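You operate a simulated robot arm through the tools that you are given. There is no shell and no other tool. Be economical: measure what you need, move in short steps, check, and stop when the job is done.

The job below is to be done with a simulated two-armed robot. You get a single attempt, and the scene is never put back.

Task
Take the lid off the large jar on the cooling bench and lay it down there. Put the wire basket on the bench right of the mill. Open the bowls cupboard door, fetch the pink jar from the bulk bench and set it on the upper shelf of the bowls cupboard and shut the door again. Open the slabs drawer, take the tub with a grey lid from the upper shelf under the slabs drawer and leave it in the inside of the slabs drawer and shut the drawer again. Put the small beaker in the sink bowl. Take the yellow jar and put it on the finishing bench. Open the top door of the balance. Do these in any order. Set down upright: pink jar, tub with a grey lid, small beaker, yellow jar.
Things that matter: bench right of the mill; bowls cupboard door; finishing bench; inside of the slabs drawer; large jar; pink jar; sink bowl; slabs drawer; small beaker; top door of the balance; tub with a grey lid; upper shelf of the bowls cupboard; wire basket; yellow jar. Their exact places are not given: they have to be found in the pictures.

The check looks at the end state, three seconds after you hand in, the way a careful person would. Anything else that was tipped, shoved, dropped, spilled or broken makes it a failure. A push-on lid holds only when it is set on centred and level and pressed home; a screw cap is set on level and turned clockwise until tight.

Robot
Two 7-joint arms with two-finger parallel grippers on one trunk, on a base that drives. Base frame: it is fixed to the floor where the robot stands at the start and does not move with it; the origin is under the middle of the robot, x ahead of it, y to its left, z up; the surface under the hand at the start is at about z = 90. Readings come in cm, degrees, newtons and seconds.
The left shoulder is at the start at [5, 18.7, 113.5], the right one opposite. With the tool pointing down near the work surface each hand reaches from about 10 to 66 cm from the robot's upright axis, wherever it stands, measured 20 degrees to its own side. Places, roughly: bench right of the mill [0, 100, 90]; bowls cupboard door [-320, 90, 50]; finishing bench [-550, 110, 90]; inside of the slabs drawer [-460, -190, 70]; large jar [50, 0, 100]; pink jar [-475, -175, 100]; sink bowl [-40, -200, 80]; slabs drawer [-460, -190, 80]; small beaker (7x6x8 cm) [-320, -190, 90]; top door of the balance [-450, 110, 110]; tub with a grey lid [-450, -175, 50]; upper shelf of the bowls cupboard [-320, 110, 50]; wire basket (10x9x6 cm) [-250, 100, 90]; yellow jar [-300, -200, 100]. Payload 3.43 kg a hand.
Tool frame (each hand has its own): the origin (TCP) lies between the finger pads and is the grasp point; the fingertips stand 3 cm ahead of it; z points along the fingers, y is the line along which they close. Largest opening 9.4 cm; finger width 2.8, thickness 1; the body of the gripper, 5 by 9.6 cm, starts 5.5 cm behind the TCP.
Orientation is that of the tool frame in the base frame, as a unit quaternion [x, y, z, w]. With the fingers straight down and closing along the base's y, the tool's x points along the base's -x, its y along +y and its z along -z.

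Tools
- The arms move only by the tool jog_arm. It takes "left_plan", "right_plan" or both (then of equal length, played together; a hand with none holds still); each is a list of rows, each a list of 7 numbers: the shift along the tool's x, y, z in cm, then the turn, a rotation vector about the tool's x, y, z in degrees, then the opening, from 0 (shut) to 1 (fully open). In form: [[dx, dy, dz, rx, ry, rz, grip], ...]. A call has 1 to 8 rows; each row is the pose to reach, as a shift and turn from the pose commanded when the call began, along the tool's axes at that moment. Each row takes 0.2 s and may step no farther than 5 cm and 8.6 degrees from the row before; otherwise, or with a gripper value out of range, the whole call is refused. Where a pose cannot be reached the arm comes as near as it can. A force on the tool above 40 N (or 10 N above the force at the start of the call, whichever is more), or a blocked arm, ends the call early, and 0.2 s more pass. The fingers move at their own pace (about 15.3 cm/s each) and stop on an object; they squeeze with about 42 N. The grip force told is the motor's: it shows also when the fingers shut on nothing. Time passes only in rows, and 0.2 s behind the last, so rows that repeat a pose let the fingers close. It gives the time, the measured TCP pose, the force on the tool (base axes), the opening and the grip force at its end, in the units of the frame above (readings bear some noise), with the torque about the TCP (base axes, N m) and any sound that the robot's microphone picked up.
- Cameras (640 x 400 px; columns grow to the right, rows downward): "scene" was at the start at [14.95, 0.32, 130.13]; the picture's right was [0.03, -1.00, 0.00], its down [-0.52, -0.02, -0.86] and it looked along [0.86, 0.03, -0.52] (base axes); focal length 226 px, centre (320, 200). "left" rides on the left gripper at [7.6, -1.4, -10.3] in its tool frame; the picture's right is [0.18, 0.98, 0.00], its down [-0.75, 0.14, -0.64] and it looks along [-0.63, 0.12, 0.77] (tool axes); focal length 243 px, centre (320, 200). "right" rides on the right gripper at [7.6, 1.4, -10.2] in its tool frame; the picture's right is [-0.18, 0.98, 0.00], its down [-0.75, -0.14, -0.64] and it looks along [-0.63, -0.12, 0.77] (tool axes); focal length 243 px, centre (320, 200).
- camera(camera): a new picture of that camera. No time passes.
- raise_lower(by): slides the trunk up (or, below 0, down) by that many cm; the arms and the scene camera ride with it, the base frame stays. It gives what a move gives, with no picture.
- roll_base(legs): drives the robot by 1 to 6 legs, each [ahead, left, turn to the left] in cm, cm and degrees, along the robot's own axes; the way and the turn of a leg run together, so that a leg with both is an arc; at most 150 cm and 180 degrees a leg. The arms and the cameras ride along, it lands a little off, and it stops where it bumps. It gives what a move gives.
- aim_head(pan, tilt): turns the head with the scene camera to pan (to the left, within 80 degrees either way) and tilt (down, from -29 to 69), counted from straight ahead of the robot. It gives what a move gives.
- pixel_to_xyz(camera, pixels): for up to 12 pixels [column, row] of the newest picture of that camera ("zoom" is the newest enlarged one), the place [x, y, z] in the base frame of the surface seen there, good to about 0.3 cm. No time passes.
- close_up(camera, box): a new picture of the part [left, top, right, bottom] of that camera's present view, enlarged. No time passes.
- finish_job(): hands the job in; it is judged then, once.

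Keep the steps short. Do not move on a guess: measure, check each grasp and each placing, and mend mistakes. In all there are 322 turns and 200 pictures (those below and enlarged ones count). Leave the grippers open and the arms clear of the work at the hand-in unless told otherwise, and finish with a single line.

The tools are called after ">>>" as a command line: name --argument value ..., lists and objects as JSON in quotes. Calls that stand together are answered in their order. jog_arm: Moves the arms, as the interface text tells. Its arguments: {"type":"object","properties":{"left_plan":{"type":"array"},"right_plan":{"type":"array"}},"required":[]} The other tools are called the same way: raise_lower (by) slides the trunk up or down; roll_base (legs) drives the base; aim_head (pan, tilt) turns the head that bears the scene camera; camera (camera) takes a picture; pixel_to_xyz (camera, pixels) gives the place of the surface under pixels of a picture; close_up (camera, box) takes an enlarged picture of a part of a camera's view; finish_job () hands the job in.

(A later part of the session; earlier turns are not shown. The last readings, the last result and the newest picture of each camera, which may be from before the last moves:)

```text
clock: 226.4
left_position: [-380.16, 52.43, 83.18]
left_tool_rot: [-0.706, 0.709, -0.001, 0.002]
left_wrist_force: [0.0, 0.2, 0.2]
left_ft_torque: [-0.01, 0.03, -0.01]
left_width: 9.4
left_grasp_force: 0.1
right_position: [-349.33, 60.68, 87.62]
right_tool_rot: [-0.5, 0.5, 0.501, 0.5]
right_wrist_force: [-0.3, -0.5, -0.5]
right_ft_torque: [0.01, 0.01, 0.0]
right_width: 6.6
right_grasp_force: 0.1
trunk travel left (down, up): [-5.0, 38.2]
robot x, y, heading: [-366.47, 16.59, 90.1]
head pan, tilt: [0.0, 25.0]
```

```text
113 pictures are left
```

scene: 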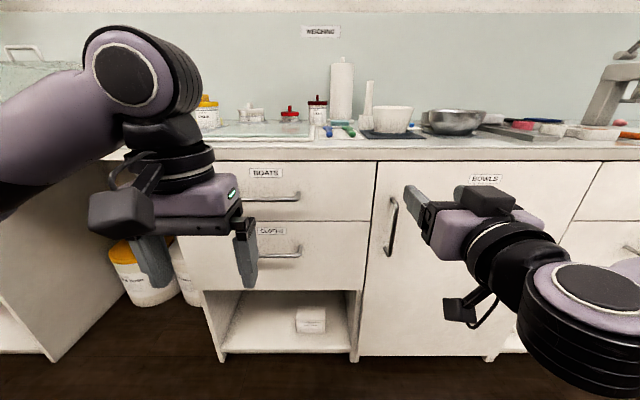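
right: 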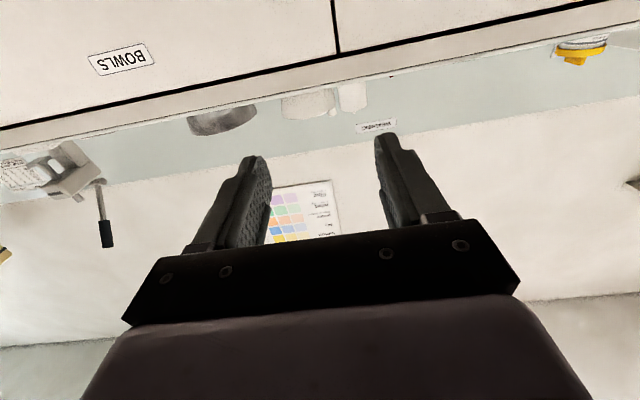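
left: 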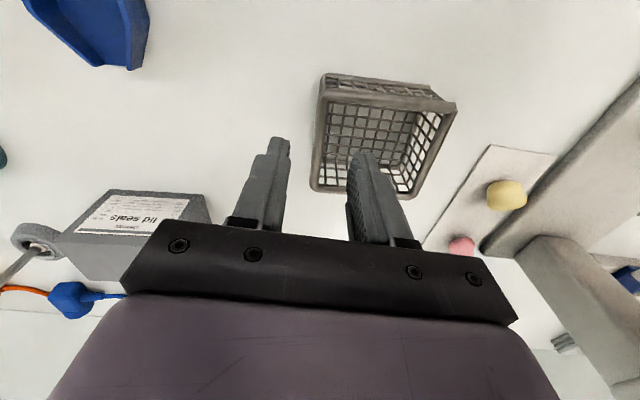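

I'll redo this with smaller rows: down 14, forward 18.

>>> jog_arm --right_plan '[[2.8, 0, 2.5, 0, 0, 0, 0.7], [5.6, 0, 5, 0, 0, 0, 0.7], [8.4, 0, 7.5, 0, 0, 0, 0.7], [11.2, 0, 10, 0, 0, 0, 0.7], [13.8, 0, 13, 0, 0, 0, 0.7], [13.8, 0, 13, 0, 0, 0, 0.7]]'

>>> camera --camera "scene"

```text
clock: 227.8
left_position: [-380.05, 52.66, 83.27]
left_tool_rot: [-0.705, 0.709, -0.001, 0.0]
left_wrist_force: [-0.8, -0.3, -0.4]
left_ft_torque: [0.02, 0.02, 0.01]
left_width: 9.4
left_grasp_force: 0.1
right_position: [-355.14, 73.22, 77.46]
right_tool_rot: [-0.499, 0.502, 0.499, 0.501]
right_wrist_force: [-0.1, -0.1, 0.0]
right_ft_torque: [0.0, 0.03, -0.01]
right_width: 6.59
right_grasp_force: 0.1
right hand out of reach, approached as far as the arm can: row 2, 3, 4, 5, 6
trunk travel left (down, up): [-5.0, 38.2]
robot x, y, heading: [-366.33, 16.75, 89.9]
head pan, tilt: [0.0, 25.0]
```

```text
112 pictures are left
```

scene: 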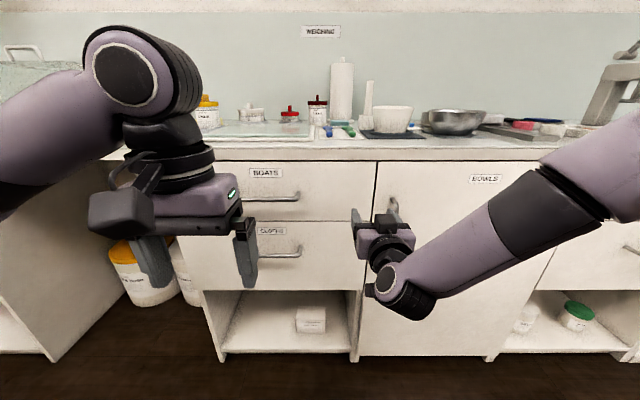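

The fully horizontal pose is awkward for this arm. I'll use a 45° downward pitch instead, backing off, and raise the trunk somewhat.

>>> jog_arm --right_plan '[[0, 0, -3, 0, 6, 0, 0.7], [0, 0, -6, 0, 12, 0, 0.7], [0, 0, -9, 0, 18, 0, 0.7], [0, 0, -12, 0, 24, 0, 0.7], [0, 0, -12, 0, 30, 0, 0.7], [0, 0, -12, 0, 36, 0, 0.7], [0, 0, -12, 0, 42, 0, 0.7], [0, 0, -12, 0, 45, 0, 0.7]]'

>>> raise_lower --by 18

>>> camera --camera "scene"

```text
clock: 229.6
left_position: [-380.1, 52.59, 83.31]
left_tool_rot: [-0.705, 0.709, -0.001, 0.001]
left_wrist_force: [0.1, 0.2, -0.4]
left_ft_torque: [-0.01, 0.01, -0.02]
left_width: 9.4
left_grasp_force: 0.0
right_position: [-355.23, 60.72, 77.41]
right_tool_rot: [0.654, -0.653, -0.271, -0.27]
right_wrist_force: [0.0, -0.5, 0.1]
right_ft_torque: [0.01, 0.05, -0.01]
right_width: 6.59
right_grasp_force: 0.1
trunk travel left (down, up): [-5.0, 38.2]
robot x, y, heading: [-366.56, 17.1, 89.8]
head pan, tilt: [0.0, 25.0]
```

```text
clock: 231.6
left_position: [-380.06, 52.48, 101.3]
left_tool_rot: [-0.706, 0.709, -0.001, 0.0]
left_wrist_force: [-0.1, 1.1, -0.2]
left_ft_torque: [-0.03, 0.01, -0.03]
left_width: 9.39
left_grasp_force: 0.1
right_position: [-355.22, 60.82, 95.41]
right_tool_rot: [0.654, -0.652, -0.273, -0.27]
right_wrist_force: [-0.3, 0.1, 0.4]
right_ft_torque: [-0.01, -0.04, 0.0]
right_width: 6.58
right_grasp_force: 0.1
trunk travel left (down, up): [-23.0, 20.2]
robot x, y, heading: [-366.5, 16.67, 89.8]
head pan, tilt: [0.0, 25.0]
```

```text
111 pictures are left
```

scene: 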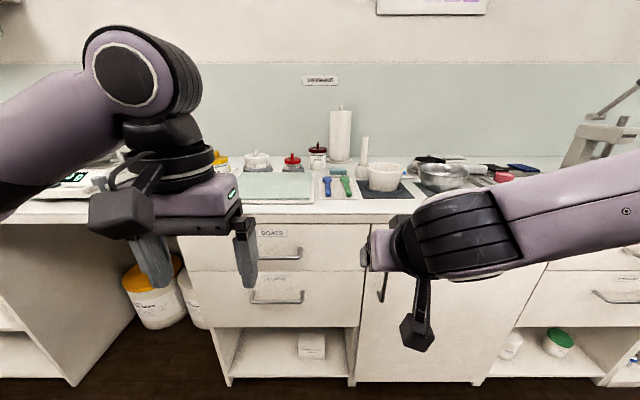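

That pose is reachable. I'll move to just in front of the handle at (-347, 70, 69).

>>> jog_arm --right_plan '[[1.74, -1.19, 3.6, 0, 0, 0, 0.7], [3.5, -2.4, 7.2, 0, 0, 0, 0.7], [5.2, -3.6, 10.8, 0, 0, 0, 0.7], [7, -4.7, 14.4, 0, 0, 0, 0.7], [8.7, -5.9, 18, 0, 0, 0, 0.7], [10.4, -7.1, 21.6, 0, 0, 0, 0.7], [12.2, -8.3, 25.2, 0, 0, 0, 0.7], [12.2, -8.3, 25.2, 0, 0, 0, 0.7]]'

>>> camera --camera "scene"

>>> camera --camera "right"

```text
clock: 233.4
left_position: [-380.05, 52.54, 101.19]
left_tool_rot: [-0.705, 0.709, -0.001, 0.001]
left_wrist_force: [0.7, -0.6, 0.6]
left_ft_torque: [-0.01, 0.0, 0.0]
left_width: 9.41
left_grasp_force: 0.1
right_position: [-346.87, 70.28, 69.02]
right_tool_rot: [0.653, -0.653, -0.271, -0.27]
right_wrist_force: [-0.2, 0.4, -0.3]
right_ft_torque: [-0.01, -0.01, -0.02]
right_width: 6.6
right_grasp_force: 0.1
trunk travel left (down, up): [-23.0, 20.2]
robot x, y, heading: [-366.83, 16.83, 90.2]
head pan, tilt: [0.0, 25.0]
```

```text
110 pictures are left
```

scene: 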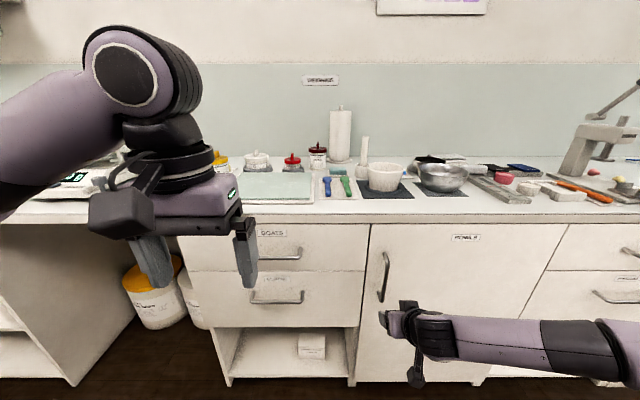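

```text
109 pictures are left
```

right: 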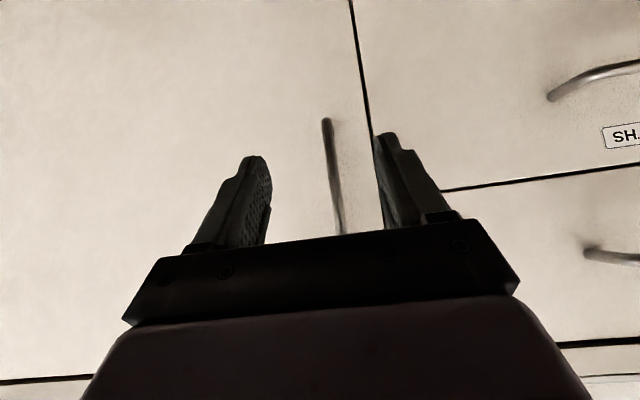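

The handle bar lies between the fingers at (330,175) in the right view. I'll advance 11 cm in +y and close.

>>> jog_arm --right_plan '[[-2.7, 0.2, 2.7, 0, 0, 0, 0.7], [-5.4, 0.2, 5.4, 0, 0, 0, 0.7], [-7.9, 0.2, 7.9, 0, 0, 0, 0.7], [-7.9, 0.2, 7.9, 0, 0, 0, 0], [-7.9, 0.2, 7.9, 0, 0, 0, 0], [-7.9, 0.2, 7.9, 0, 0, 0, 0]]'

>>> camera --camera "right"

```text
clock: 234.8
left_position: [-380.03, 52.44, 101.31]
left_tool_rot: [-0.705, 0.709, -0.001, 0.001]
left_wrist_force: [0.3, 0.5, 0.0]
left_ft_torque: [0.05, -0.01, 0.03]
left_width: 9.39
left_grasp_force: 0.1
right_position: [-347.15, 81.38, 68.94]
right_tool_rot: [0.653, -0.653, -0.272, -0.271]
right_wrist_force: [2.7, 0.8, 0.2]
right_ft_torque: [-0.3, 0.01, -0.01]
right_width: 1.56
right_grasp_force: 44.8
trunk travel left (down, up): [-23.0, 20.2]
robot x, y, heading: [-366.91, 16.47, 89.8]
head pan, tilt: [0.0, 25.0]
```

```text
108 pictures are left
```

right: 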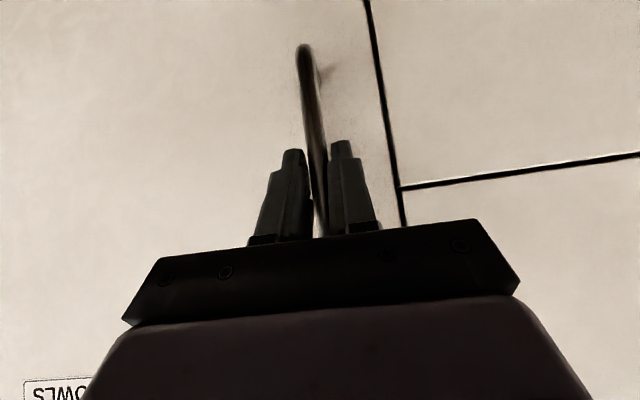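

The handle is gripped (1.56 cm). I'll pull along the door's arc about the hinge, through the first 20°.

>>> jog_arm --right_plan '[[1.5, -0.25, -1.5, 0, 0, 0, 0], [3.08, -0.63, -3.08, 0, 0, 0, 0], [6.09, -1.63, -6.09, 0, 0, 0, 0], [9.05, -3.0, -9.05, 0, 0, 0, 0], [11.9, -4.73, -11.9, 0, 0, 0, 0]]'

>>> camera --camera "scene"

```text
clock: 236.0
left_position: [-380.23, 52.53, 101.13]
left_tool_rot: [-0.706, 0.709, -0.001, 0.001]
left_wrist_force: [-0.3, 0.4, 0.2]
left_ft_torque: [0.04, -0.02, -0.01]
left_width: 9.39
left_grasp_force: 0.0
right_position: [-343.17, 65.2, 69.07]
right_tool_rot: [0.657, -0.652, -0.27, -0.266]
right_wrist_force: [-13.1, -5.6, -16.6]
right_ft_torque: [0.86, -0.63, 0.34]
right_width: 1.18
right_grasp_force: 45.1
right hand out of reach, approached as far as the arm can: row 5
trunk travel left (down, up): [-23.0, 20.2]
robot x, y, heading: [-366.5, 16.48, 89.8]
head pan, tilt: [0.0, 25.0]
```

```text
107 pictures are left
```

scene: 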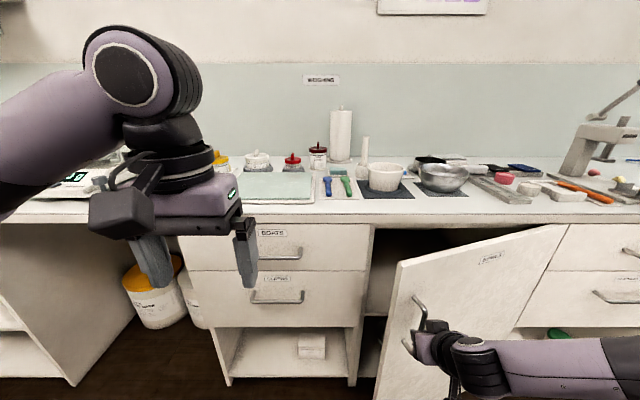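

The door is open about 19°. The arm can't pull farther, so I'll keep the grip and let the base follow the arc in short legs.

>>> roll_base --legs '[[-7.5, -4.7, 0], [-7.3, -6.2, 0]]'

>>> camera --camera "scene"

```text
clock: 237.3
left_position: [-375.26, 44.46, 101.28]
left_tool_rot: [-0.704, 0.71, -0.001, 0.001]
left_wrist_force: [0.7, -0.2, 0.3]
left_ft_torque: [-0.01, 0.02, -0.03]
left_width: 9.41
left_grasp_force: 0.0
right_position: [-338.76, 56.85, 69.15]
right_tool_rot: [0.661, -0.649, -0.273, -0.261]
right_wrist_force: [-1.0, -2.4, 6.0]
right_ft_torque: [-0.96, -1.47, 0.02]
right_width: 1.17
right_grasp_force: 44.8
trunk travel left (down, up): [-23.0, 20.2]
robot x, y, heading: [-361.59, 8.42, 89.8]
head pan, tilt: [0.0, 25.0]
stopped in leg 2: the force on the tool passed its limit at 40 N (the readings are from after the stop); the commanded pose is now the measured one
```

```text
106 pictures are left
```

scene: 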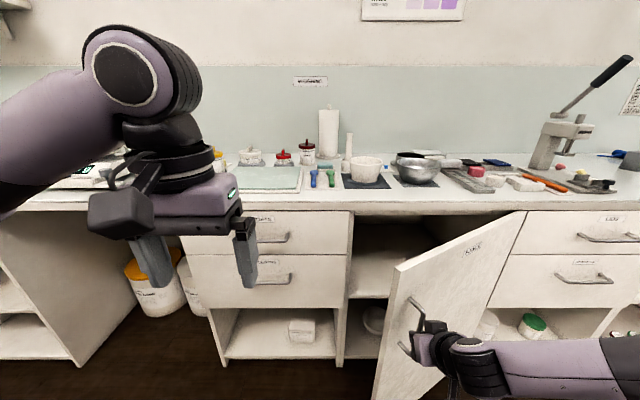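

The door is open about 28°. I'll release the handle, retreat up and back, and turn the hand to point down, so I can push from inside over the door's top edge.

>>> jog_arm --right_plan '[[0, 0, 0, 0, 0, 0, 0.7], [0, 0, 0, 0, 0, 0, 0.7], [0, 0, -4, 0, 0, 0, 0.7], [0, 0, -8, 0, 0, 0, 0.7], [-3, 0, -12, 0, 0, 0, 0.5], [-6, 0, -15, 0, 8, 0, 0.2], [-9, 0, -18, 0, 16, 0, 0], [-12, 0, -21, 0, 24, 0, 0]]'

>>> camera --camera "scene"

```text
clock: 239.1
left_position: [-375.21, 44.45, 101.38]
left_tool_rot: [-0.705, 0.709, -0.001, 0.0]
left_wrist_force: [-0.2, 0.3, -0.1]
left_ft_torque: [0.01, 0.02, 0.01]
left_width: 9.39
left_grasp_force: 0.1
right_position: [-338.23, 50.64, 92.73]
right_tool_rot: [0.704, -0.688, -0.129, -0.118]
right_wrist_force: [0.2, -0.3, 1.0]
right_ft_torque: [0.02, -0.02, -0.03]
right_width: 0.0
right_grasp_force: 32.7
trunk travel left (down, up): [-23.0, 20.2]
robot x, y, heading: [-361.52, 8.52, 89.7]
head pan, tilt: [0.0, 25.0]
```

```text
105 pictures are left
```

scene: 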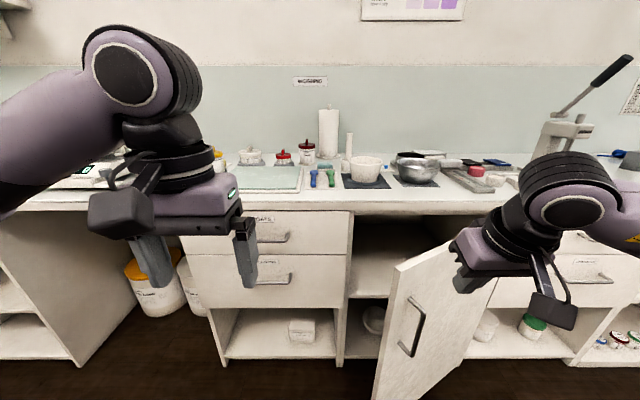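

The door stays put. I'll finish turning the hand vertical while rising, and measure the door's top edge.

>>> jog_arm --right_plan '[[0, 0, -4, 0, 7, 0, 0], [0, 0, -8, 0, 14, 0, 0], [0, 0, -10, 0, 20.5, 0, 0], [0, 0, -10, 0, 20.5, 0, 0]]'

>>> pixel_to_xyz --camera "scene" --pixels '[[400, 270], [398, 290], [440, 250], [405, 380], [360, 255], [365, 300], [370, 272]]'

```text
clock: 240.1
left_position: [-375.22, 44.66, 101.39]
left_tool_rot: [-0.705, 0.71, 0.0, 0.002]
left_wrist_force: [0.1, -0.3, -0.1]
left_ft_torque: [0.01, 0.0, -0.01]
left_width: 9.39
left_grasp_force: 0.1
right_position: [-338.12, 47.29, 101.91]
right_tool_rot: [0.714, -0.7, -0.002, 0.006]
right_wrist_force: [-0.3, 0.6, 0.2]
right_ft_torque: [-0.03, -0.01, 0.01]
right_width: 0.0
right_grasp_force: 33.0
trunk travel left (down, up): [-23.0, 20.2]
robot x, y, heading: [-361.38, 9.06, 90.0]
head pan, tilt: [0.0, 25.0]
```

```text
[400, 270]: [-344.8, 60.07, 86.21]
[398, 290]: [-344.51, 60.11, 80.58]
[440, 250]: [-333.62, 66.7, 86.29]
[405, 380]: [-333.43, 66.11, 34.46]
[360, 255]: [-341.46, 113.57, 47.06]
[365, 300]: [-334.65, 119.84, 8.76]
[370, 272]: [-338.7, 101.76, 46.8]
```

The door's free edge is at (-344.8,60), top z 86.3, and the upper shelf surface is at z ≈ 47. I'll raise the trunk 12 and pass the closed hand over the door to its inner side.

>>> raise_lower --by 12

>>> jog_arm --right_plan '[[-4.8, 0, 0, 0, 0, 0, 0], [-9.6, 0, 1, 0, 0, 0, 0], [-14.4, 0, 2, 0, 0, 0, 0], [-19.2, 0, 3, 0, 0, 0, 0], [-23.5, 0, 5, 0, 0, 0, 0], [-26.5, 0, 8, 0, 0, 0, 0], [-26.5, 0, 12, 0, 0, 0, 0], [-26.5, 0, 12, 0, 0, 0, 0]]'

>>> camera --camera "scene"

```text
clock: 241.6
left_position: [-375.2, 44.47, 113.26]
left_tool_rot: [-0.705, 0.709, 0.0, 0.0]
left_wrist_force: [-0.1, -0.6, -0.4]
left_ft_torque: [-0.02, 0.02, 0.0]
left_width: 9.4
left_grasp_force: 0.0
right_position: [-338.15, 47.4, 113.89]
right_tool_rot: [0.715, -0.699, -0.003, 0.005]
right_wrist_force: [-0.1, 0.7, 0.3]
right_ft_torque: [0.02, 0.01, -0.01]
right_width: 0.02
right_grasp_force: 32.7
trunk travel left (down, up): [-35.0, 8.2]
robot x, y, heading: [-361.85, 8.53, 89.9]
head pan, tilt: [0.0, 25.0]
```

```text
clock: 243.4
left_position: [-375.31, 44.51, 113.39]
left_tool_rot: [-0.705, 0.709, 0.0, 0.001]
left_wrist_force: [-0.3, 0.6, 0.6]
left_ft_torque: [-0.04, 0.03, -0.01]
left_width: 9.38
left_grasp_force: 0.0
right_position: [-339.2, 71.67, 102.43]
right_tool_rot: [0.715, -0.699, -0.004, 0.005]
right_wrist_force: [0.4, 0.8, -0.4]
right_ft_torque: [0.02, 0.02, 0.03]
right_width: 0.0
right_grasp_force: 33.0
right hand out of reach, approached as far as the arm can: row 5, 6, 7, 8
trunk travel left (down, up): [-35.0, 8.2]
robot x, y, heading: [-361.39, 8.86, 90.0]
head pan, tilt: [0.0, 25.0]
```

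```text
104 pictures are left
```

scene: 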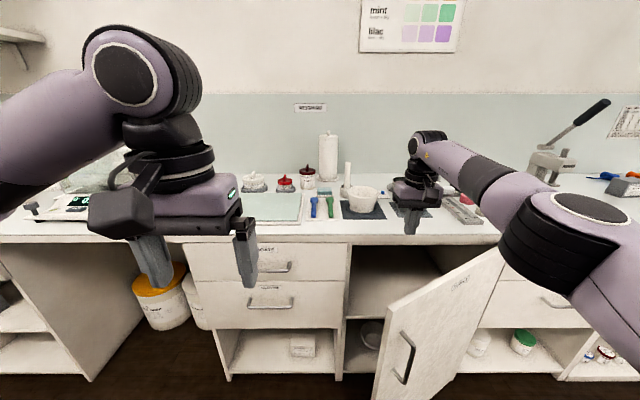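

>>> pixel_to_xyz --camera "scene" --pixels '[[540, 270], [500, 210], [460, 175], [590, 270], [430, 150], [410, 225]]'

```text
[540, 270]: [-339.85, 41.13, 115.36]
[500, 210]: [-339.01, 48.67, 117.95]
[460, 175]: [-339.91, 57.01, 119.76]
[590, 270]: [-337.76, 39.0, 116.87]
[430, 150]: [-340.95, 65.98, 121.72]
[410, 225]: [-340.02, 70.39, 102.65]
```

The elbow and forearm are near z 115, well above the door's top (86). I'll lower the hand to z ≈ 81 inside the door.

>>> jog_arm --right_plan '[[0, 0, 4, 0, 0, 0, 0], [0, 0, 8, 0, 0, 0, 0], [0, 0, 12, 0, 0, 0, 0], [0, 0, 16, 0, 0, 0, 0], [0, 0, 19, 0, 0, 0, 0], [0, 0, 21.5, 0, 0, 0, 0], [0, 0, 21.5, 0, 0, 0, 0]]'

>>> camera --camera "scene"

```text
clock: 245.0
left_position: [-375.37, 44.5, 113.41]
left_tool_rot: [-0.706, 0.708, 0.0, 0.001]
left_wrist_force: [-0.4, 0.7, -0.2]
left_ft_torque: [0.02, 0.01, 0.02]
left_width: 9.37
left_grasp_force: 0.1
right_position: [-339.77, 70.74, 81.49]
right_tool_rot: [0.714, -0.7, -0.002, 0.005]
right_wrist_force: [0.1, -0.9, -0.1]
right_ft_torque: [0.0, 0.0, -0.01]
right_width: 0.0
right_grasp_force: 32.7
right hand out of reach, approached as far as the arm can: row 5, 6, 7
trunk travel left (down, up): [-35.0, 8.2]
robot x, y, heading: [-362.04, 8.65, 89.8]
head pan, tilt: [0.0, 25.0]
```

```text
103 pictures are left
```

scene: 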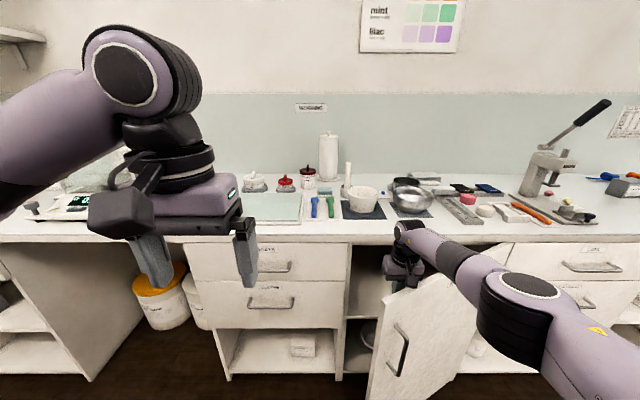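

The hand is inside the door. I'll sweep outward along an arc about the hinge to push it open.

>>> jog_arm --right_plan '[[3.7, -1.6, 0, 0, 0, 0, 0], [7.2, -3.4, 0, 0, 0, 0, 0], [10.5, -5.6, 0, 0, 0, 0, 0], [13.7, -8, 0, 0, 0, 0, 0], [16.6, -10.7, 0, 0, 0, 0, 0], [19.3, -13.6, 0, 0, 0, 0, 0], [19.3, -13.6, 0, 0, 0, 0, 0]]'

>>> camera --camera "scene"

```text
clock: 246.6
left_position: [-375.3, 44.52, 113.39]
left_tool_rot: [-0.705, 0.709, 0.0, 0.0]
left_wrist_force: [-0.3, 1.1, 0.5]
left_ft_torque: [-0.03, 0.0, 0.01]
left_width: 9.4
left_grasp_force: 0.1
right_position: [-325.8, 51.86, 81.52]
right_tool_rot: [0.715, -0.699, -0.002, 0.005]
right_wrist_force: [0.0, 0.1, -0.4]
right_ft_torque: [-0.01, 0.03, 0.0]
right_width: 0.0
right_grasp_force: 32.8
trunk travel left (down, up): [-35.0, 8.2]
robot x, y, heading: [-361.87, 8.75, 89.9]
head pan, tilt: [0.0, 25.0]
```

```text
102 pictures are left
```

scene: 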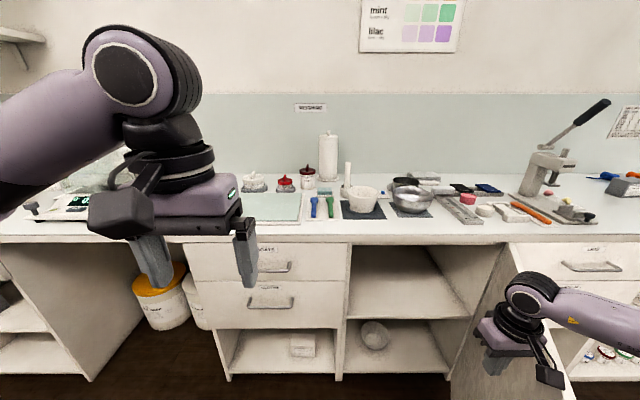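

The door is at about 60°. I'll continue the sweep by another 25–30°.

>>> jog_arm --right_plan '[[2.35, -3.2, 0, 0, 0, 0, 0], [4.5, -6.4, 0, 0, 0, 0, 0], [6.3, -10, 0, 0, 0, 0, 0], [7.8, -13.5, 0, 0, 0, 0, 0], [8.9, -17.3, 0, 0, 0, 0, 0], [9.8, -21.1, 0, 0, 0, 0, 0], [9.8, -21.1, 0, 0, 0, 0, 0]]'

>>> camera --camera "scene"

```text
clock: 248.2
left_position: [-375.24, 44.54, 113.4]
left_tool_rot: [-0.704, 0.71, -0.001, 0.001]
left_wrist_force: [1.0, -0.3, 1.1]
left_ft_torque: [-0.02, -0.02, 0.02]
left_width: 9.41
left_grasp_force: 0.2
right_position: [-309.59, 43.6, 81.27]
right_tool_rot: [0.716, -0.698, -0.002, 0.005]
right_wrist_force: [-0.8, 0.2, 0.4]
right_ft_torque: [0.03, -0.01, -0.02]
right_width: 0.0
right_grasp_force: 33.3
right hand out of reach, approached as far as the arm can: row 5, 6, 7
trunk travel left (down, up): [-35.0, 8.2]
robot x, y, heading: [-361.6, 8.54, 90.1]
head pan, tilt: [0.0, 25.0]
```

```text
101 pictures are left
```

scene: 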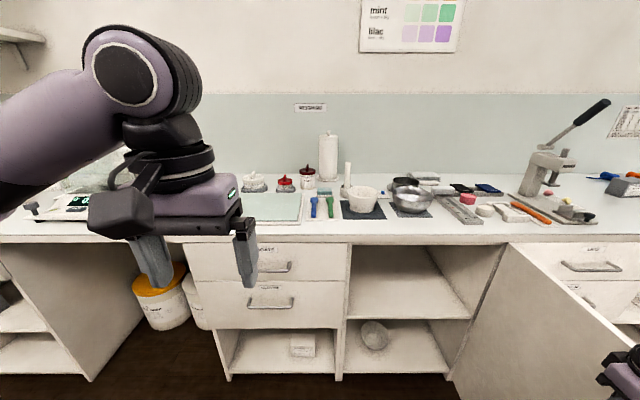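

The door is open about 80–85°, and the upper shelf is empty. I'll raise the right hand clear and bring it back.

>>> jog_arm --right_plan '[[0, 0.5, -4.5, 0, 0, 0, 0.5], [0, 1, -9, 0, 0, 0, 0.5], [0, 1, -13.5, 0, 0, 0, 0.5], [0, 1, -18, 0, 0, 0, 0.5], [0, 1, -22.5, 0, 0, 0, 0.5], [0, 1, -27, 0, 0, 0, 0.5], [0, 5, -29, 0, 0, 0, 1], [0, 9.5, -31, 0, 0, 0, 1]]'

>>> pixel_to_xyz --camera "scene" --pixels '[[352, 318], [470, 316], [360, 265], [440, 262], [348, 245], [400, 300], [420, 255], [480, 300], [540, 300], [620, 330]]'

```text
clock: 250.0
left_position: [-375.18, 44.68, 113.38]
left_tool_rot: [-0.705, 0.71, 0.0, 0.0]
left_wrist_force: [0.4, 0.7, -0.6]
left_ft_torque: [-0.05, 0.04, 0.02]
left_width: 9.4
left_grasp_force: 0.0
right_position: [-318.89, 43.72, 111.44]
right_tool_rot: [0.715, -0.699, 0.008, 0.018]
right_wrist_force: [0.5, -0.6, 8.9]
right_ft_torque: [0.13, 0.0, -0.01]
right_width: 9.44
right_grasp_force: 0.1
right hand out of reach, approached as far as the arm can: row 6
trunk travel left (down, up): [-35.0, 8.2]
robot x, y, heading: [-361.52, 8.72, 89.7]
head pan, tilt: [0.0, 25.0]
```

```text
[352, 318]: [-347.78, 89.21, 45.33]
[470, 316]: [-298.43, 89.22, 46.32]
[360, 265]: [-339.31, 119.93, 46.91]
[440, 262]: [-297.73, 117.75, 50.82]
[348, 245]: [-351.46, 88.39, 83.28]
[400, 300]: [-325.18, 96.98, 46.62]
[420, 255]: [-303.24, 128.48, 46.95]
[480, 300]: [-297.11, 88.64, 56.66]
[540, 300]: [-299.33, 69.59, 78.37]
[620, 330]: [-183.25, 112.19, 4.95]
```

The shelf runs x -348..-298, front y ≈ 89, surface z ≈ 46.8. I'll bring the right hand back to the travel pose.

>>> jog_arm --right_plan '[[2, 4, 0, 0, 0, 0, 1], [4, 8, 0, 0, 0, 0, 1], [6, 12, 0, 0, 0, 0, 1], [8, 16, 0, 0, 0, 0, 1], [10, 20, 0, 0, 0, 0, 1], [10, 20, 0, 0, 0, 0, 1]]'

>>> camera --camera "scene"

```text
clock: 251.4
left_position: [-375.19, 44.63, 113.17]
left_tool_rot: [-0.705, 0.709, 0.0, 0.0]
left_wrist_force: [0.8, -0.9, 0.1]
left_ft_torque: [0.01, 0.04, 0.05]
left_width: 9.4
left_grasp_force: 0.1
right_position: [-338.54, 33.25, 112.6]
right_tool_rot: [0.715, -0.699, -0.003, 0.006]
right_wrist_force: [0.7, 0.8, -0.8]
right_ft_torque: [0.01, 0.01, 0.03]
right_width: 9.39
right_grasp_force: 0.2
trunk travel left (down, up): [-35.0, 8.2]
robot x, y, heading: [-361.28, 8.64, 89.8]
head pan, tilt: [0.0, 25.0]
```

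```text
100 pictures are left
```

scene: 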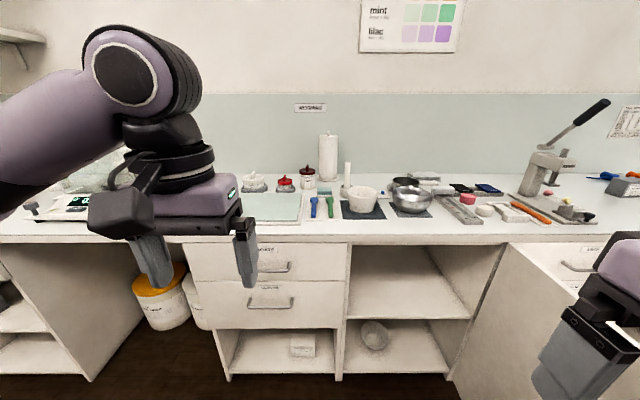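

Now I back away, turn around and go back to the sample bench.

>>> roll_base --legs '[[-30, 0, 0], [0, 0, 180]]'

>>> aim_head --pan 0 --tilt 40

```text
clock: 260.8
left_position: [-349.27, -57.54, 113.29]
left_tool_rot: [0.719, 0.695, -0.002, 0.0]
left_wrist_force: [-0.4, 0.6, -0.8]
left_ft_torque: [0.02, 0.0, 0.02]
left_width: 9.38
left_grasp_force: 0.0
right_position: [-385.63, -45.26, 112.91]
right_tool_rot: [0.71, 0.705, 0.006, 0.003]
right_wrist_force: [0.0, 0.7, -0.3]
right_ft_torque: [-0.05, -0.01, 0.01]
right_width: 9.4
right_grasp_force: 0.1
trunk travel left (down, up): [-35.0, 8.2]
robot x, y, heading: [-361.99, -21.32, -91.8]
head pan, tilt: [0.0, 25.0]
```

```text
clock: 261.5
left_position: [-349.44, -57.49, 113.36]
left_tool_rot: [0.719, 0.695, -0.001, -0.001]
left_wrist_force: [-1.3, -0.9, -0.4]
left_ft_torque: [-0.01, 0.0, 0.01]
left_width: 9.39
left_grasp_force: 0.1
right_position: [-385.6, -45.24, 112.67]
right_tool_rot: [0.71, 0.704, 0.005, 0.002]
right_wrist_force: [0.1, -0.6, -0.2]
right_ft_torque: [0.01, -0.03, 0.01]
right_width: 9.39
right_grasp_force: 0.1
trunk travel left (down, up): [-35.0, 8.2]
robot x, y, heading: [-361.74, -21.44, -92.1]
head pan, tilt: [0.0, 40.0]
```

>>> roll_base --legs '[[0, 0, 2], [0, 46, 0], [108, 0, 0]]'

>>> camera --camera "scene"

```text
clock: 271.7
left_position: [-304.98, -166.71, 113.34]
left_tool_rot: [0.717, 0.697, 0.0, -0.001]
left_wrist_force: [-0.7, -0.4, 0.0]
left_ft_torque: [-0.04, 0.0, 0.02]
left_width: 9.43
left_grasp_force: 0.0
right_position: [-341.3, -154.68, 112.68]
right_tool_rot: [0.708, 0.706, 0.006, 0.004]
right_wrist_force: [1.3, -0.2, 0.2]
right_ft_torque: [-0.01, 0.0, 0.02]
right_width: 9.39
right_grasp_force: 0.1
trunk travel left (down, up): [-35.0, 8.2]
robot x, y, heading: [-317.57, -130.51, -91.4]
head pan, tilt: [0.0, 40.0]
```

```text
99 pictures are left
```

scene: 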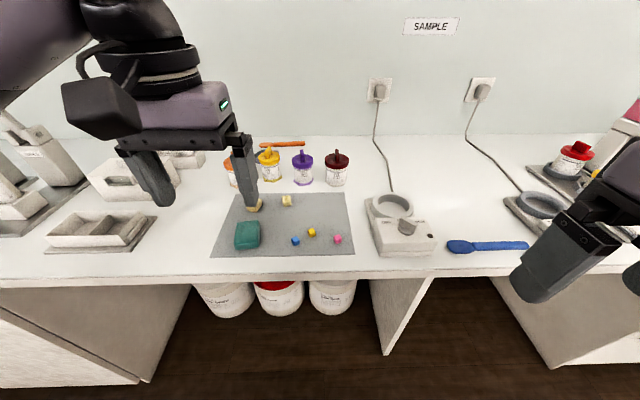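

I'll advance 5 cm more and look closely at cubes and jars.

>>> roll_base --legs '[[5, 0, 1]]'

>>> close_up --camera "scene" --box '[210, 130, 370, 260]'

```text
clock: 272.6
left_position: [-304.43, -171.65, 113.28]
left_tool_rot: [0.712, 0.702, 0.0, 0.001]
left_wrist_force: [-0.2, -0.3, 0.6]
left_ft_torque: [0.06, -0.01, -0.01]
left_width: 9.4
left_grasp_force: 0.1
right_position: [-341.0, -159.93, 112.77]
right_tool_rot: [0.702, 0.712, 0.006, 0.004]
right_wrist_force: [0.1, -0.1, -0.9]
right_ft_torque: [-0.02, 0.04, 0.0]
right_width: 9.39
right_grasp_force: 0.0
trunk travel left (down, up): [-35.0, 8.2]
robot x, y, heading: [-317.93, -135.81, -90.7]
head pan, tilt: [0.0, 40.0]
```

```text
3.08 times, centred on (290, 195) of scene
```

zoom: 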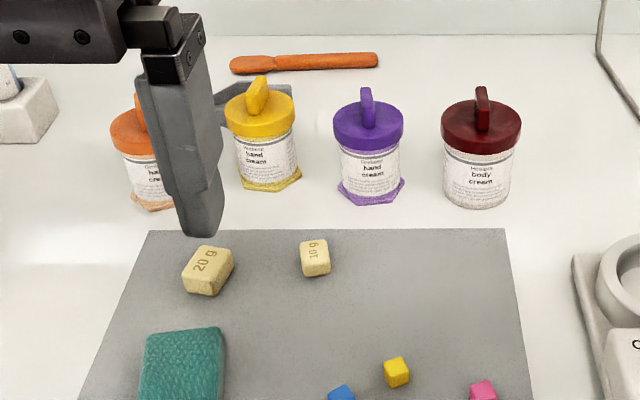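

>>> pixel_to_xyz --camera "zoom" --pixels '[[396, 363], [396, 378], [410, 372], [340, 390], [482, 388], [260, 105], [231, 100], [293, 112], [258, 85], [265, 180], [262, 150], [150, 130]]'

```text
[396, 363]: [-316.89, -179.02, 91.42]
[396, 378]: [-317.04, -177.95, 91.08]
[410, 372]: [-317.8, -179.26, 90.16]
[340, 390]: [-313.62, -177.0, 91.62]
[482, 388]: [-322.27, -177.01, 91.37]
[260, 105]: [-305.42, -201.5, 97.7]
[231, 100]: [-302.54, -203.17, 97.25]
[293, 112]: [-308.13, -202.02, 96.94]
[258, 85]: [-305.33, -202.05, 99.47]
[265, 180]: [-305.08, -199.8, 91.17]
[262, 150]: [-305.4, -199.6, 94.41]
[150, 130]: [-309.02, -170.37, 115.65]
```

The yellow cube's near face is at y ≈ -177.9 and was near -178.9 originally. I'll move the left hand aside and bring the closed right fingers in front of the cube, between the blue and pink ones.

>>> jog_arm --right_plan '[[-2, 4, 0, 0, 0, 0, 0], [-4.4, 8, 0, 0, 0, 0, 0], [-6.8, 12, 0, 0, 0, 0, 0], [-9.2, 16, 0, 0, 0, 0, 0], [-11.6, 20, 2, 0, 0, 0, 0], [-14, 23.8, 4, 0, 0, 0, 0], [-14.0, 23.8, 8, 0, 0, 0, 0], [-14.0, 23.8, 12, 0, 0, 0, 0]]' --left_plan '[[0, 3, 0, 0, 0, 0, 1], [0, 6, 0, 0, 0, 0, 1], [0, 9, 0, 0, 0, 0, 1], [0, 10, 0, 0, 0, 0, 1], [0, 10, 0, 0, 0, 0, 1], [0, 10, 0, 0, 0, 0, 1], [0, 10, 0, 0, 0, 0, 1], [0, 10, 0, 0, 0, 0, 1]]'

>>> camera --camera "right"

>>> close_up --camera "scene" --box '[240, 170, 400, 270]'

```text
refused: row 5 steps farther than a row can; nothing moved
```

```text
97 pictures are left
```

right: 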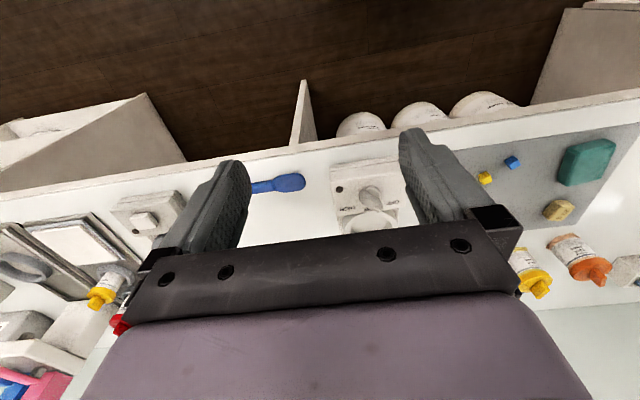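

```text
4.00 times, centred on (320, 220) of scene
```

zoom: 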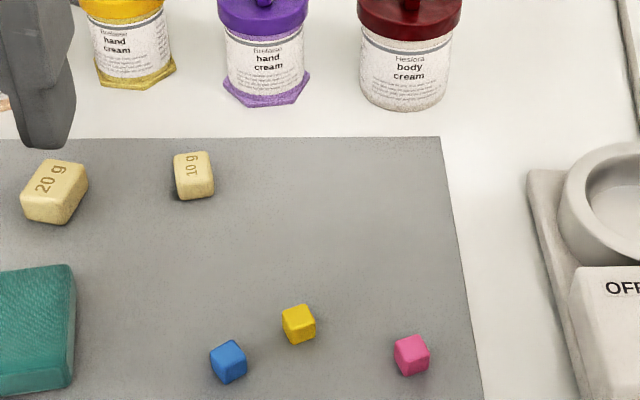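

I'll redo this with smaller rows.

>>> jog_arm --right_plan '[[-2.3, 4, 0, 0, 0, 0, 0], [-4.6, 8, 0, 0, 0, 0, 0], [-6.9, 12, 0, 0, 0, 0, 0], [-9.2, 16, 0, 0, 0, 0, 0], [-11.6, 19.9, 1, 0, 0, 0, 0], [-14, 23.8, 2, 0, 0, 0, 0], [-14.0, 23.8, 6.5, 0, 0, 0, 0], [-14.0, 23.8, 11, 0, 0, 0, 0]]' --left_plan '[[0, 3, 0, 0, 0, 0, 1], [0, 6, 0, 0, 0, 0, 1], [0, 9, 0, 0, 0, 0, 1], [0, 10, 0, 0, 0, 0, 1], [0, 10, 0, 0, 0, 0, 1], [0, 10, 0, 0, 0, 0, 1], [0, 10, 0, 0, 0, 0, 1], [0, 10, 0, 0, 0, 0, 1]]'

>>> close_up --camera "scene" --box '[240, 170, 400, 270]'

```text
clock: 274.4
left_position: [-294.5, -171.57, 113.48]
left_tool_rot: [0.712, 0.702, -0.001, 0.0]
left_wrist_force: [0.1, 0.9, 0.8]
left_ft_torque: [0.0, -0.01, 0.01]
left_width: 9.42
left_grasp_force: 0.0
right_position: [-316.79, -173.56, 102.04]
right_tool_rot: [0.702, 0.712, 0.006, 0.003]
right_wrist_force: [0.2, -0.5, 0.1]
right_ft_torque: [-0.01, -0.02, 0.01]
right_width: 0.01
right_grasp_force: 33.3
trunk travel left (down, up): [-35.0, 8.2]
robot x, y, heading: [-317.98, -135.6, -90.6]
head pan, tilt: [0.0, 40.0]
```

```text
4.00 times, centred on (320, 220) of scene
```

zoom: 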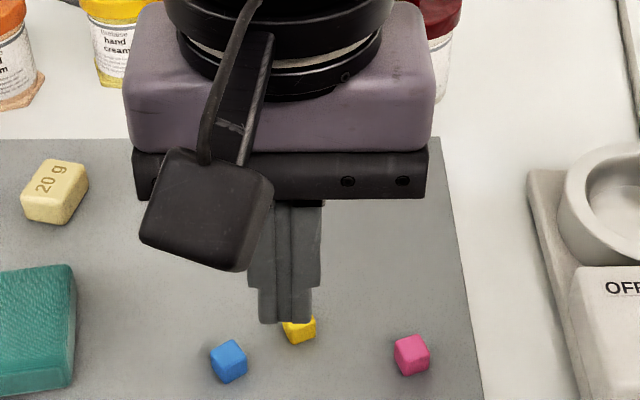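

>>> jog_arm --right_plan '[[0.3, 0, 4, 0, 0, 0, 0], [0.3, 0, 7, 0, 0, 0, 0], [0.3, 0, 8.2, 0, 0, 0, 0], [0.3, 0, 8.2, 0, 0, 0, 0]]'

>>> close_up --camera "scene" --box '[240, 170, 400, 270]'

>>> camera --camera "right"

```text
clock: 275.4
left_position: [-294.56, -171.67, 113.48]
left_tool_rot: [0.712, 0.702, -0.001, 0.0]
left_wrist_force: [0.2, 0.0, -0.3]
left_ft_torque: [0.0, -0.01, 0.0]
left_width: 9.4
left_grasp_force: 0.0
right_position: [-316.76, -173.02, 93.77]
right_tool_rot: [0.703, 0.712, 0.005, 0.003]
right_wrist_force: [0.2, 0.3, -0.3]
right_ft_torque: [0.0, 0.01, 0.04]
right_width: 0.0
right_grasp_force: 33.1
trunk travel left (down, up): [-35.0, 8.2]
robot x, y, heading: [-317.59, -135.57, -90.6]
head pan, tilt: [0.0, 40.0]
```

```text
4.00 times, centred on (320, 220) of scene
```

zoom: 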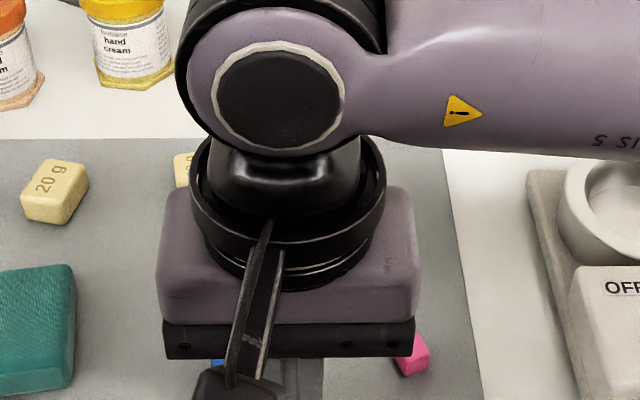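

```text
93 pictures are left
```

right: 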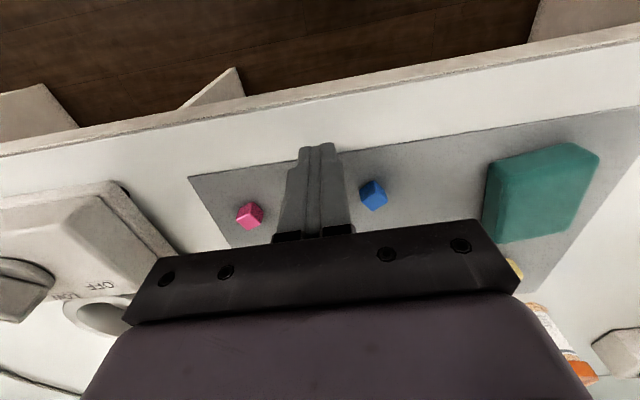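

The fingers sit between the pink and blue cubes. I'll push slowly 4.3 cm in -y, so the finger face ends near y -178.8, then come back and lift.

>>> jog_arm --right_plan '[[-1.2, 0, 0, 0, 0, 0, 0], [-2.4, 0, 0, 0, 0, 0, 0], [-3.4, 0, 0, 0, 0, 0, 0], [-4.0, 0, 0, 0, 0, 0, 0], [-4.3, 0, 0, 0, 0, 0, 0], [-3, 0, 0, 0, 0, 0, 0], [-2, 0, -3, 0, 0, 0, 0], [-2, 0, -7, 0, 0, 0, 0]]'

>>> jog_arm --right_plan '[[0, -3, -4, 0, 0, 0, 0.5], [3, -6, -6, 0, 0, 0, 0.5], [6, -9, -8, 0, 0, 0, 0.5], [9, -12, -10, 0, 0, 0, 0.5], [12, -15, -11, 0, 0, 0, 0.5], [14, -18, -11, 0, 0, 0, 0.5], [14, -22, -11, 0, 0, 0, 0.5]]'

>>> close_up --camera "scene" --box '[240, 170, 400, 270]'

```text
clock: 277.2
left_position: [-294.6, -171.54, 113.47]
left_tool_rot: [0.712, 0.702, -0.002, 0.0]
left_wrist_force: [-0.7, -0.4, -0.3]
left_ft_torque: [0.04, 0.01, 0.0]
left_width: 9.4
left_grasp_force: 0.1
right_position: [-316.95, -175.25, 100.62]
right_tool_rot: [0.702, 0.712, 0.005, 0.002]
right_wrist_force: [0.3, -0.2, -1.2]
right_ft_torque: [0.0, -0.01, -0.01]
right_width: 0.02
right_grasp_force: 33.0
trunk travel left (down, up): [-35.0, 8.2]
robot x, y, heading: [-317.65, -135.64, -90.6]
head pan, tilt: [0.0, 40.0]
```

```text
clock: 278.8
left_position: [-294.65, -171.51, 113.4]
left_tool_rot: [0.712, 0.702, 0.0, 0.0]
left_wrist_force: [-0.9, -0.6, 0.3]
left_ft_torque: [0.01, -0.01, -0.04]
left_width: 9.41
left_grasp_force: 0.0
right_position: [-339.42, -161.62, 111.61]
right_tool_rot: [0.702, 0.712, 0.006, 0.003]
right_wrist_force: [0.8, 0.2, 0.0]
right_ft_torque: [-0.01, -0.06, -0.01]
right_width: 4.7
right_grasp_force: 0.0
trunk travel left (down, up): [-35.0, 8.2]
robot x, y, heading: [-317.85, -135.52, -90.4]
head pan, tilt: [0.0, 40.0]
```

```text
4.00 times, centred on (320, 220) of scene
```

zoom: 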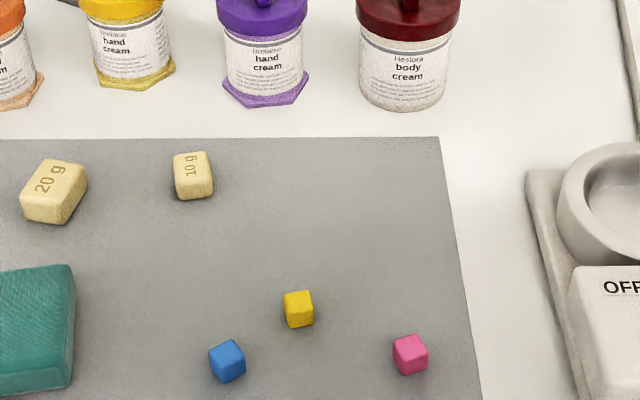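

The yellow cube is back in line with its original place. The yellow jar's lid is centred at about (-305.3,-202.2) with neighbours close on both sides. I need 4–5 cm more reach, so I'll creep the base ahead.

>>> roll_base --legs '[[5, 0, 0]]'

>>> jog_arm --left_plan '[[-4, -2, 0, 0, 0, 0, 0.72], [-8, -4.5, 0, 0, 0, 0, 0.72], [-12, -7, 0, 0, 0, 0, 0.72], [-16, -9.5, 0, 0, 0, 0, 0.72], [-20, -10.5, 0, 0, 0, 0, 0.72], [-24, -10.5, 1, 0, 0, 0, 0.72], [-25.5, -10.5, 4, 0, 0, 0, 0.72], [-25.5, -10.5, 5, 0, 0, 0, 0.72]]'

>>> camera --camera "left"

>>> camera --camera "scene"

```text
clock: 279.7
left_position: [-294.6, -176.71, 113.41]
left_tool_rot: [0.711, 0.703, 0.0, 0.0]
left_wrist_force: [0.4, -1.2, 0.2]
left_ft_torque: [0.04, 0.01, 0.01]
left_width: 9.4
left_grasp_force: 0.1
right_position: [-339.42, -166.77, 111.65]
right_tool_rot: [0.702, 0.712, 0.006, 0.004]
right_wrist_force: [-0.2, 0.1, -1.3]
right_ft_torque: [0.03, -0.03, -0.01]
right_width: 4.68
right_grasp_force: 0.1
trunk travel left (down, up): [-35.0, 8.2]
robot x, y, heading: [-317.82, -140.81, -90.3]
head pan, tilt: [0.0, 40.0]
```

```text
clock: 281.5
left_position: [-305.37, -201.58, 108.29]
left_tool_rot: [0.712, 0.702, -0.001, 0.001]
left_wrist_force: [0.3, 0.7, -0.9]
left_ft_torque: [-0.02, 0.0, 0.04]
left_width: 6.76
left_grasp_force: 0.0
left hand out of reach, approached as far as the arm can: row 7, 8
right_position: [-339.47, -166.66, 111.58]
right_tool_rot: [0.702, 0.712, 0.005, 0.003]
right_wrist_force: [0.5, 0.4, 0.3]
right_ft_torque: [0.01, 0.0, -0.04]
right_width: 4.69
right_grasp_force: 0.1
trunk travel left (down, up): [-35.0, 8.2]
robot x, y, heading: [-317.8, -140.89, -90.5]
head pan, tilt: [0.0, 40.0]
```

```text
91 pictures are left
```

left: 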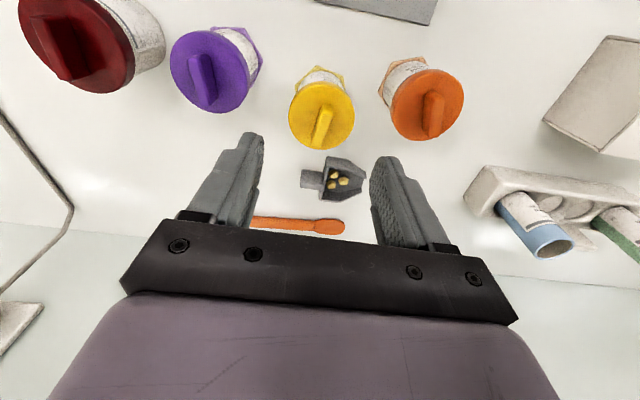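

```text
90 pictures are left
```

scene: 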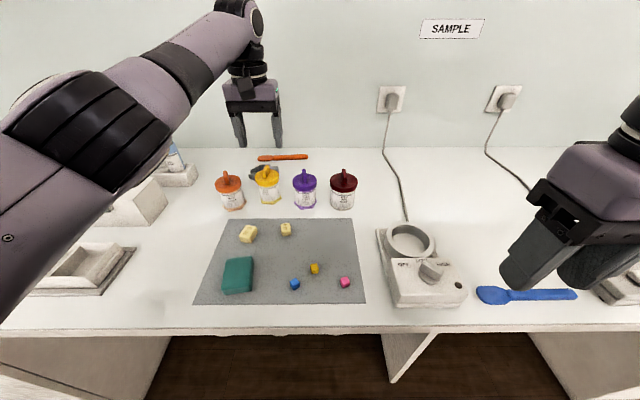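

The yellow lid is centred under the left hand, with about 6 cm free to each neighbour's edge. I'll lower to z 95.6 and close.

>>> jog_arm --left_plan '[[0, 0, 4, 0, 0, 0, 0.72], [0, 0, 8, 0, 0, 0, 0.72], [0, 0, 11, 0, 0, 0, 0.72], [0, 0, 12.7, 0, 0, 0, 0.72], [0, 0, 12.7, 0, 0, 0, 0.72]]'

>>> close_up --camera "scene" --box '[200, 110, 370, 220]'

```text
clock: 282.3
left_position: [-305.37, -201.69, 99.86]
left_tool_rot: [0.711, 0.703, -0.008, 0.01]
left_wrist_force: [4.1, 4.8, 16.2]
left_ft_torque: [0.07, -0.7, 0.21]
left_width: 7.0
left_grasp_force: 1.9
right_position: [-339.37, -166.61, 111.7]
right_tool_rot: [0.702, 0.712, 0.006, 0.003]
right_wrist_force: [0.0, -0.6, 0.5]
right_ft_torque: [0.05, -0.03, 0.01]
right_width: 4.71
right_grasp_force: 0.0
trunk travel left (down, up): [-35.0, 8.2]
robot x, y, heading: [-317.79, -140.66, -90.5]
head pan, tilt: [0.0, 40.0]
stopped in row 3 (left hand): the force on the tool passed its limit at 54 N (the readings are from after the stop); the commanded pose is now the measured one
```

```text
3.64 times, centred on (285, 165) of scene
```

zoom: 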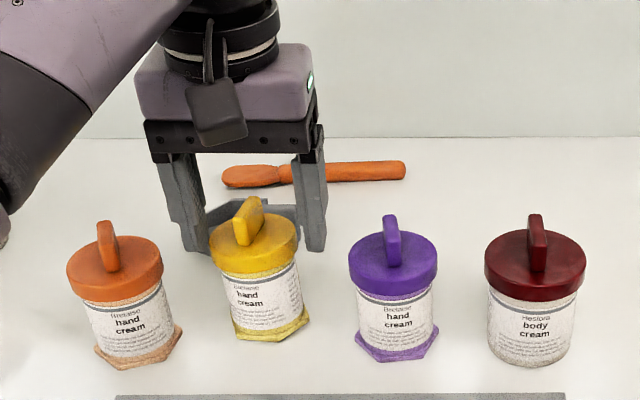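

A finger touched the lid's rim, so the lid is wider (~6.7 cm) than I took it for. I'll raise 5 cm and re-measure.

>>> jog_arm --left_plan '[[0, 0, -1.5, 0, 0, 0, 0.72], [0, 0, -5, 0, 0, 0, 0.85], [0, 0, -6, 0, 0, 0, 0.85]]'

>>> camera --camera "left"

>>> close_up --camera "scene" --box '[200, 140, 370, 220]'

```text
clock: 283.1
left_position: [-305.39, -201.63, 105.39]
left_tool_rot: [0.712, 0.702, -0.006, 0.008]
left_wrist_force: [-0.4, 0.5, -0.5]
left_ft_torque: [-0.01, -0.01, -0.01]
left_width: 8.0
left_grasp_force: 0.1
right_position: [-339.26, -166.71, 111.68]
right_tool_rot: [0.703, 0.711, 0.006, 0.002]
right_wrist_force: [-0.8, 0.5, -0.2]
right_ft_torque: [0.01, 0.0, -0.01]
right_width: 4.72
right_grasp_force: 0.1
trunk travel left (down, up): [-35.0, 8.2]
robot x, y, heading: [-317.73, -140.54, -90.7]
head pan, tilt: [0.0, 40.0]
```

```text
88 pictures are left
```

left: 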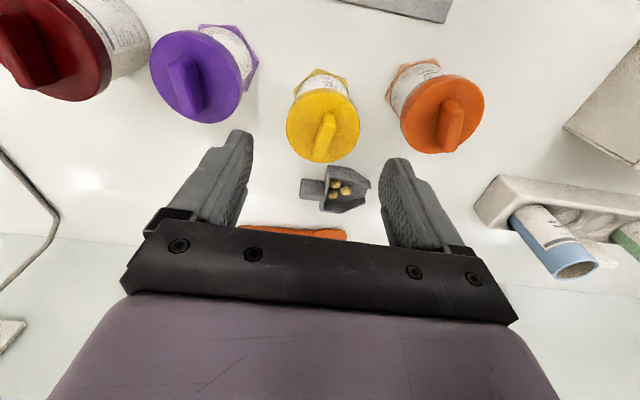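

```text
3.76 times, centred on (285, 180) of scene
```

zoom: 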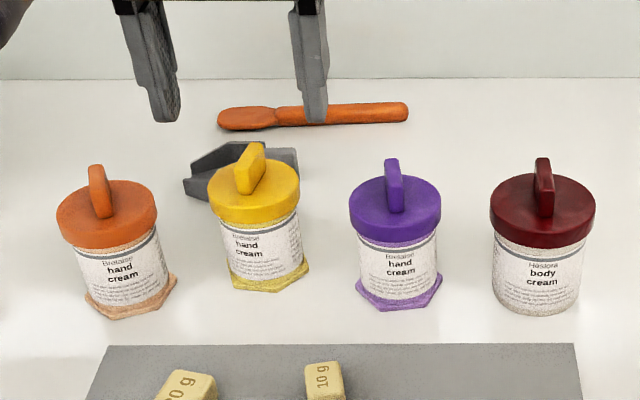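

>>> pixel_to_xyz --camera "left" --pixels '[[289, 125], [357, 125], [310, 103], [318, 155], [305, 130], [345, 130], [245, 85], [402, 108], [330, 125], [325, 195]]'

```text
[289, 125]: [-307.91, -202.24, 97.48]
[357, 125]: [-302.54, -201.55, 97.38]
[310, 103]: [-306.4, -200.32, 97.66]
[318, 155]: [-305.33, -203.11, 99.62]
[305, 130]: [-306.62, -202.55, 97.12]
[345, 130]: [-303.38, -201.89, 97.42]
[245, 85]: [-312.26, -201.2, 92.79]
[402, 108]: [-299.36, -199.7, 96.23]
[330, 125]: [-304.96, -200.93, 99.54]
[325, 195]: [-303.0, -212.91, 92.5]
```

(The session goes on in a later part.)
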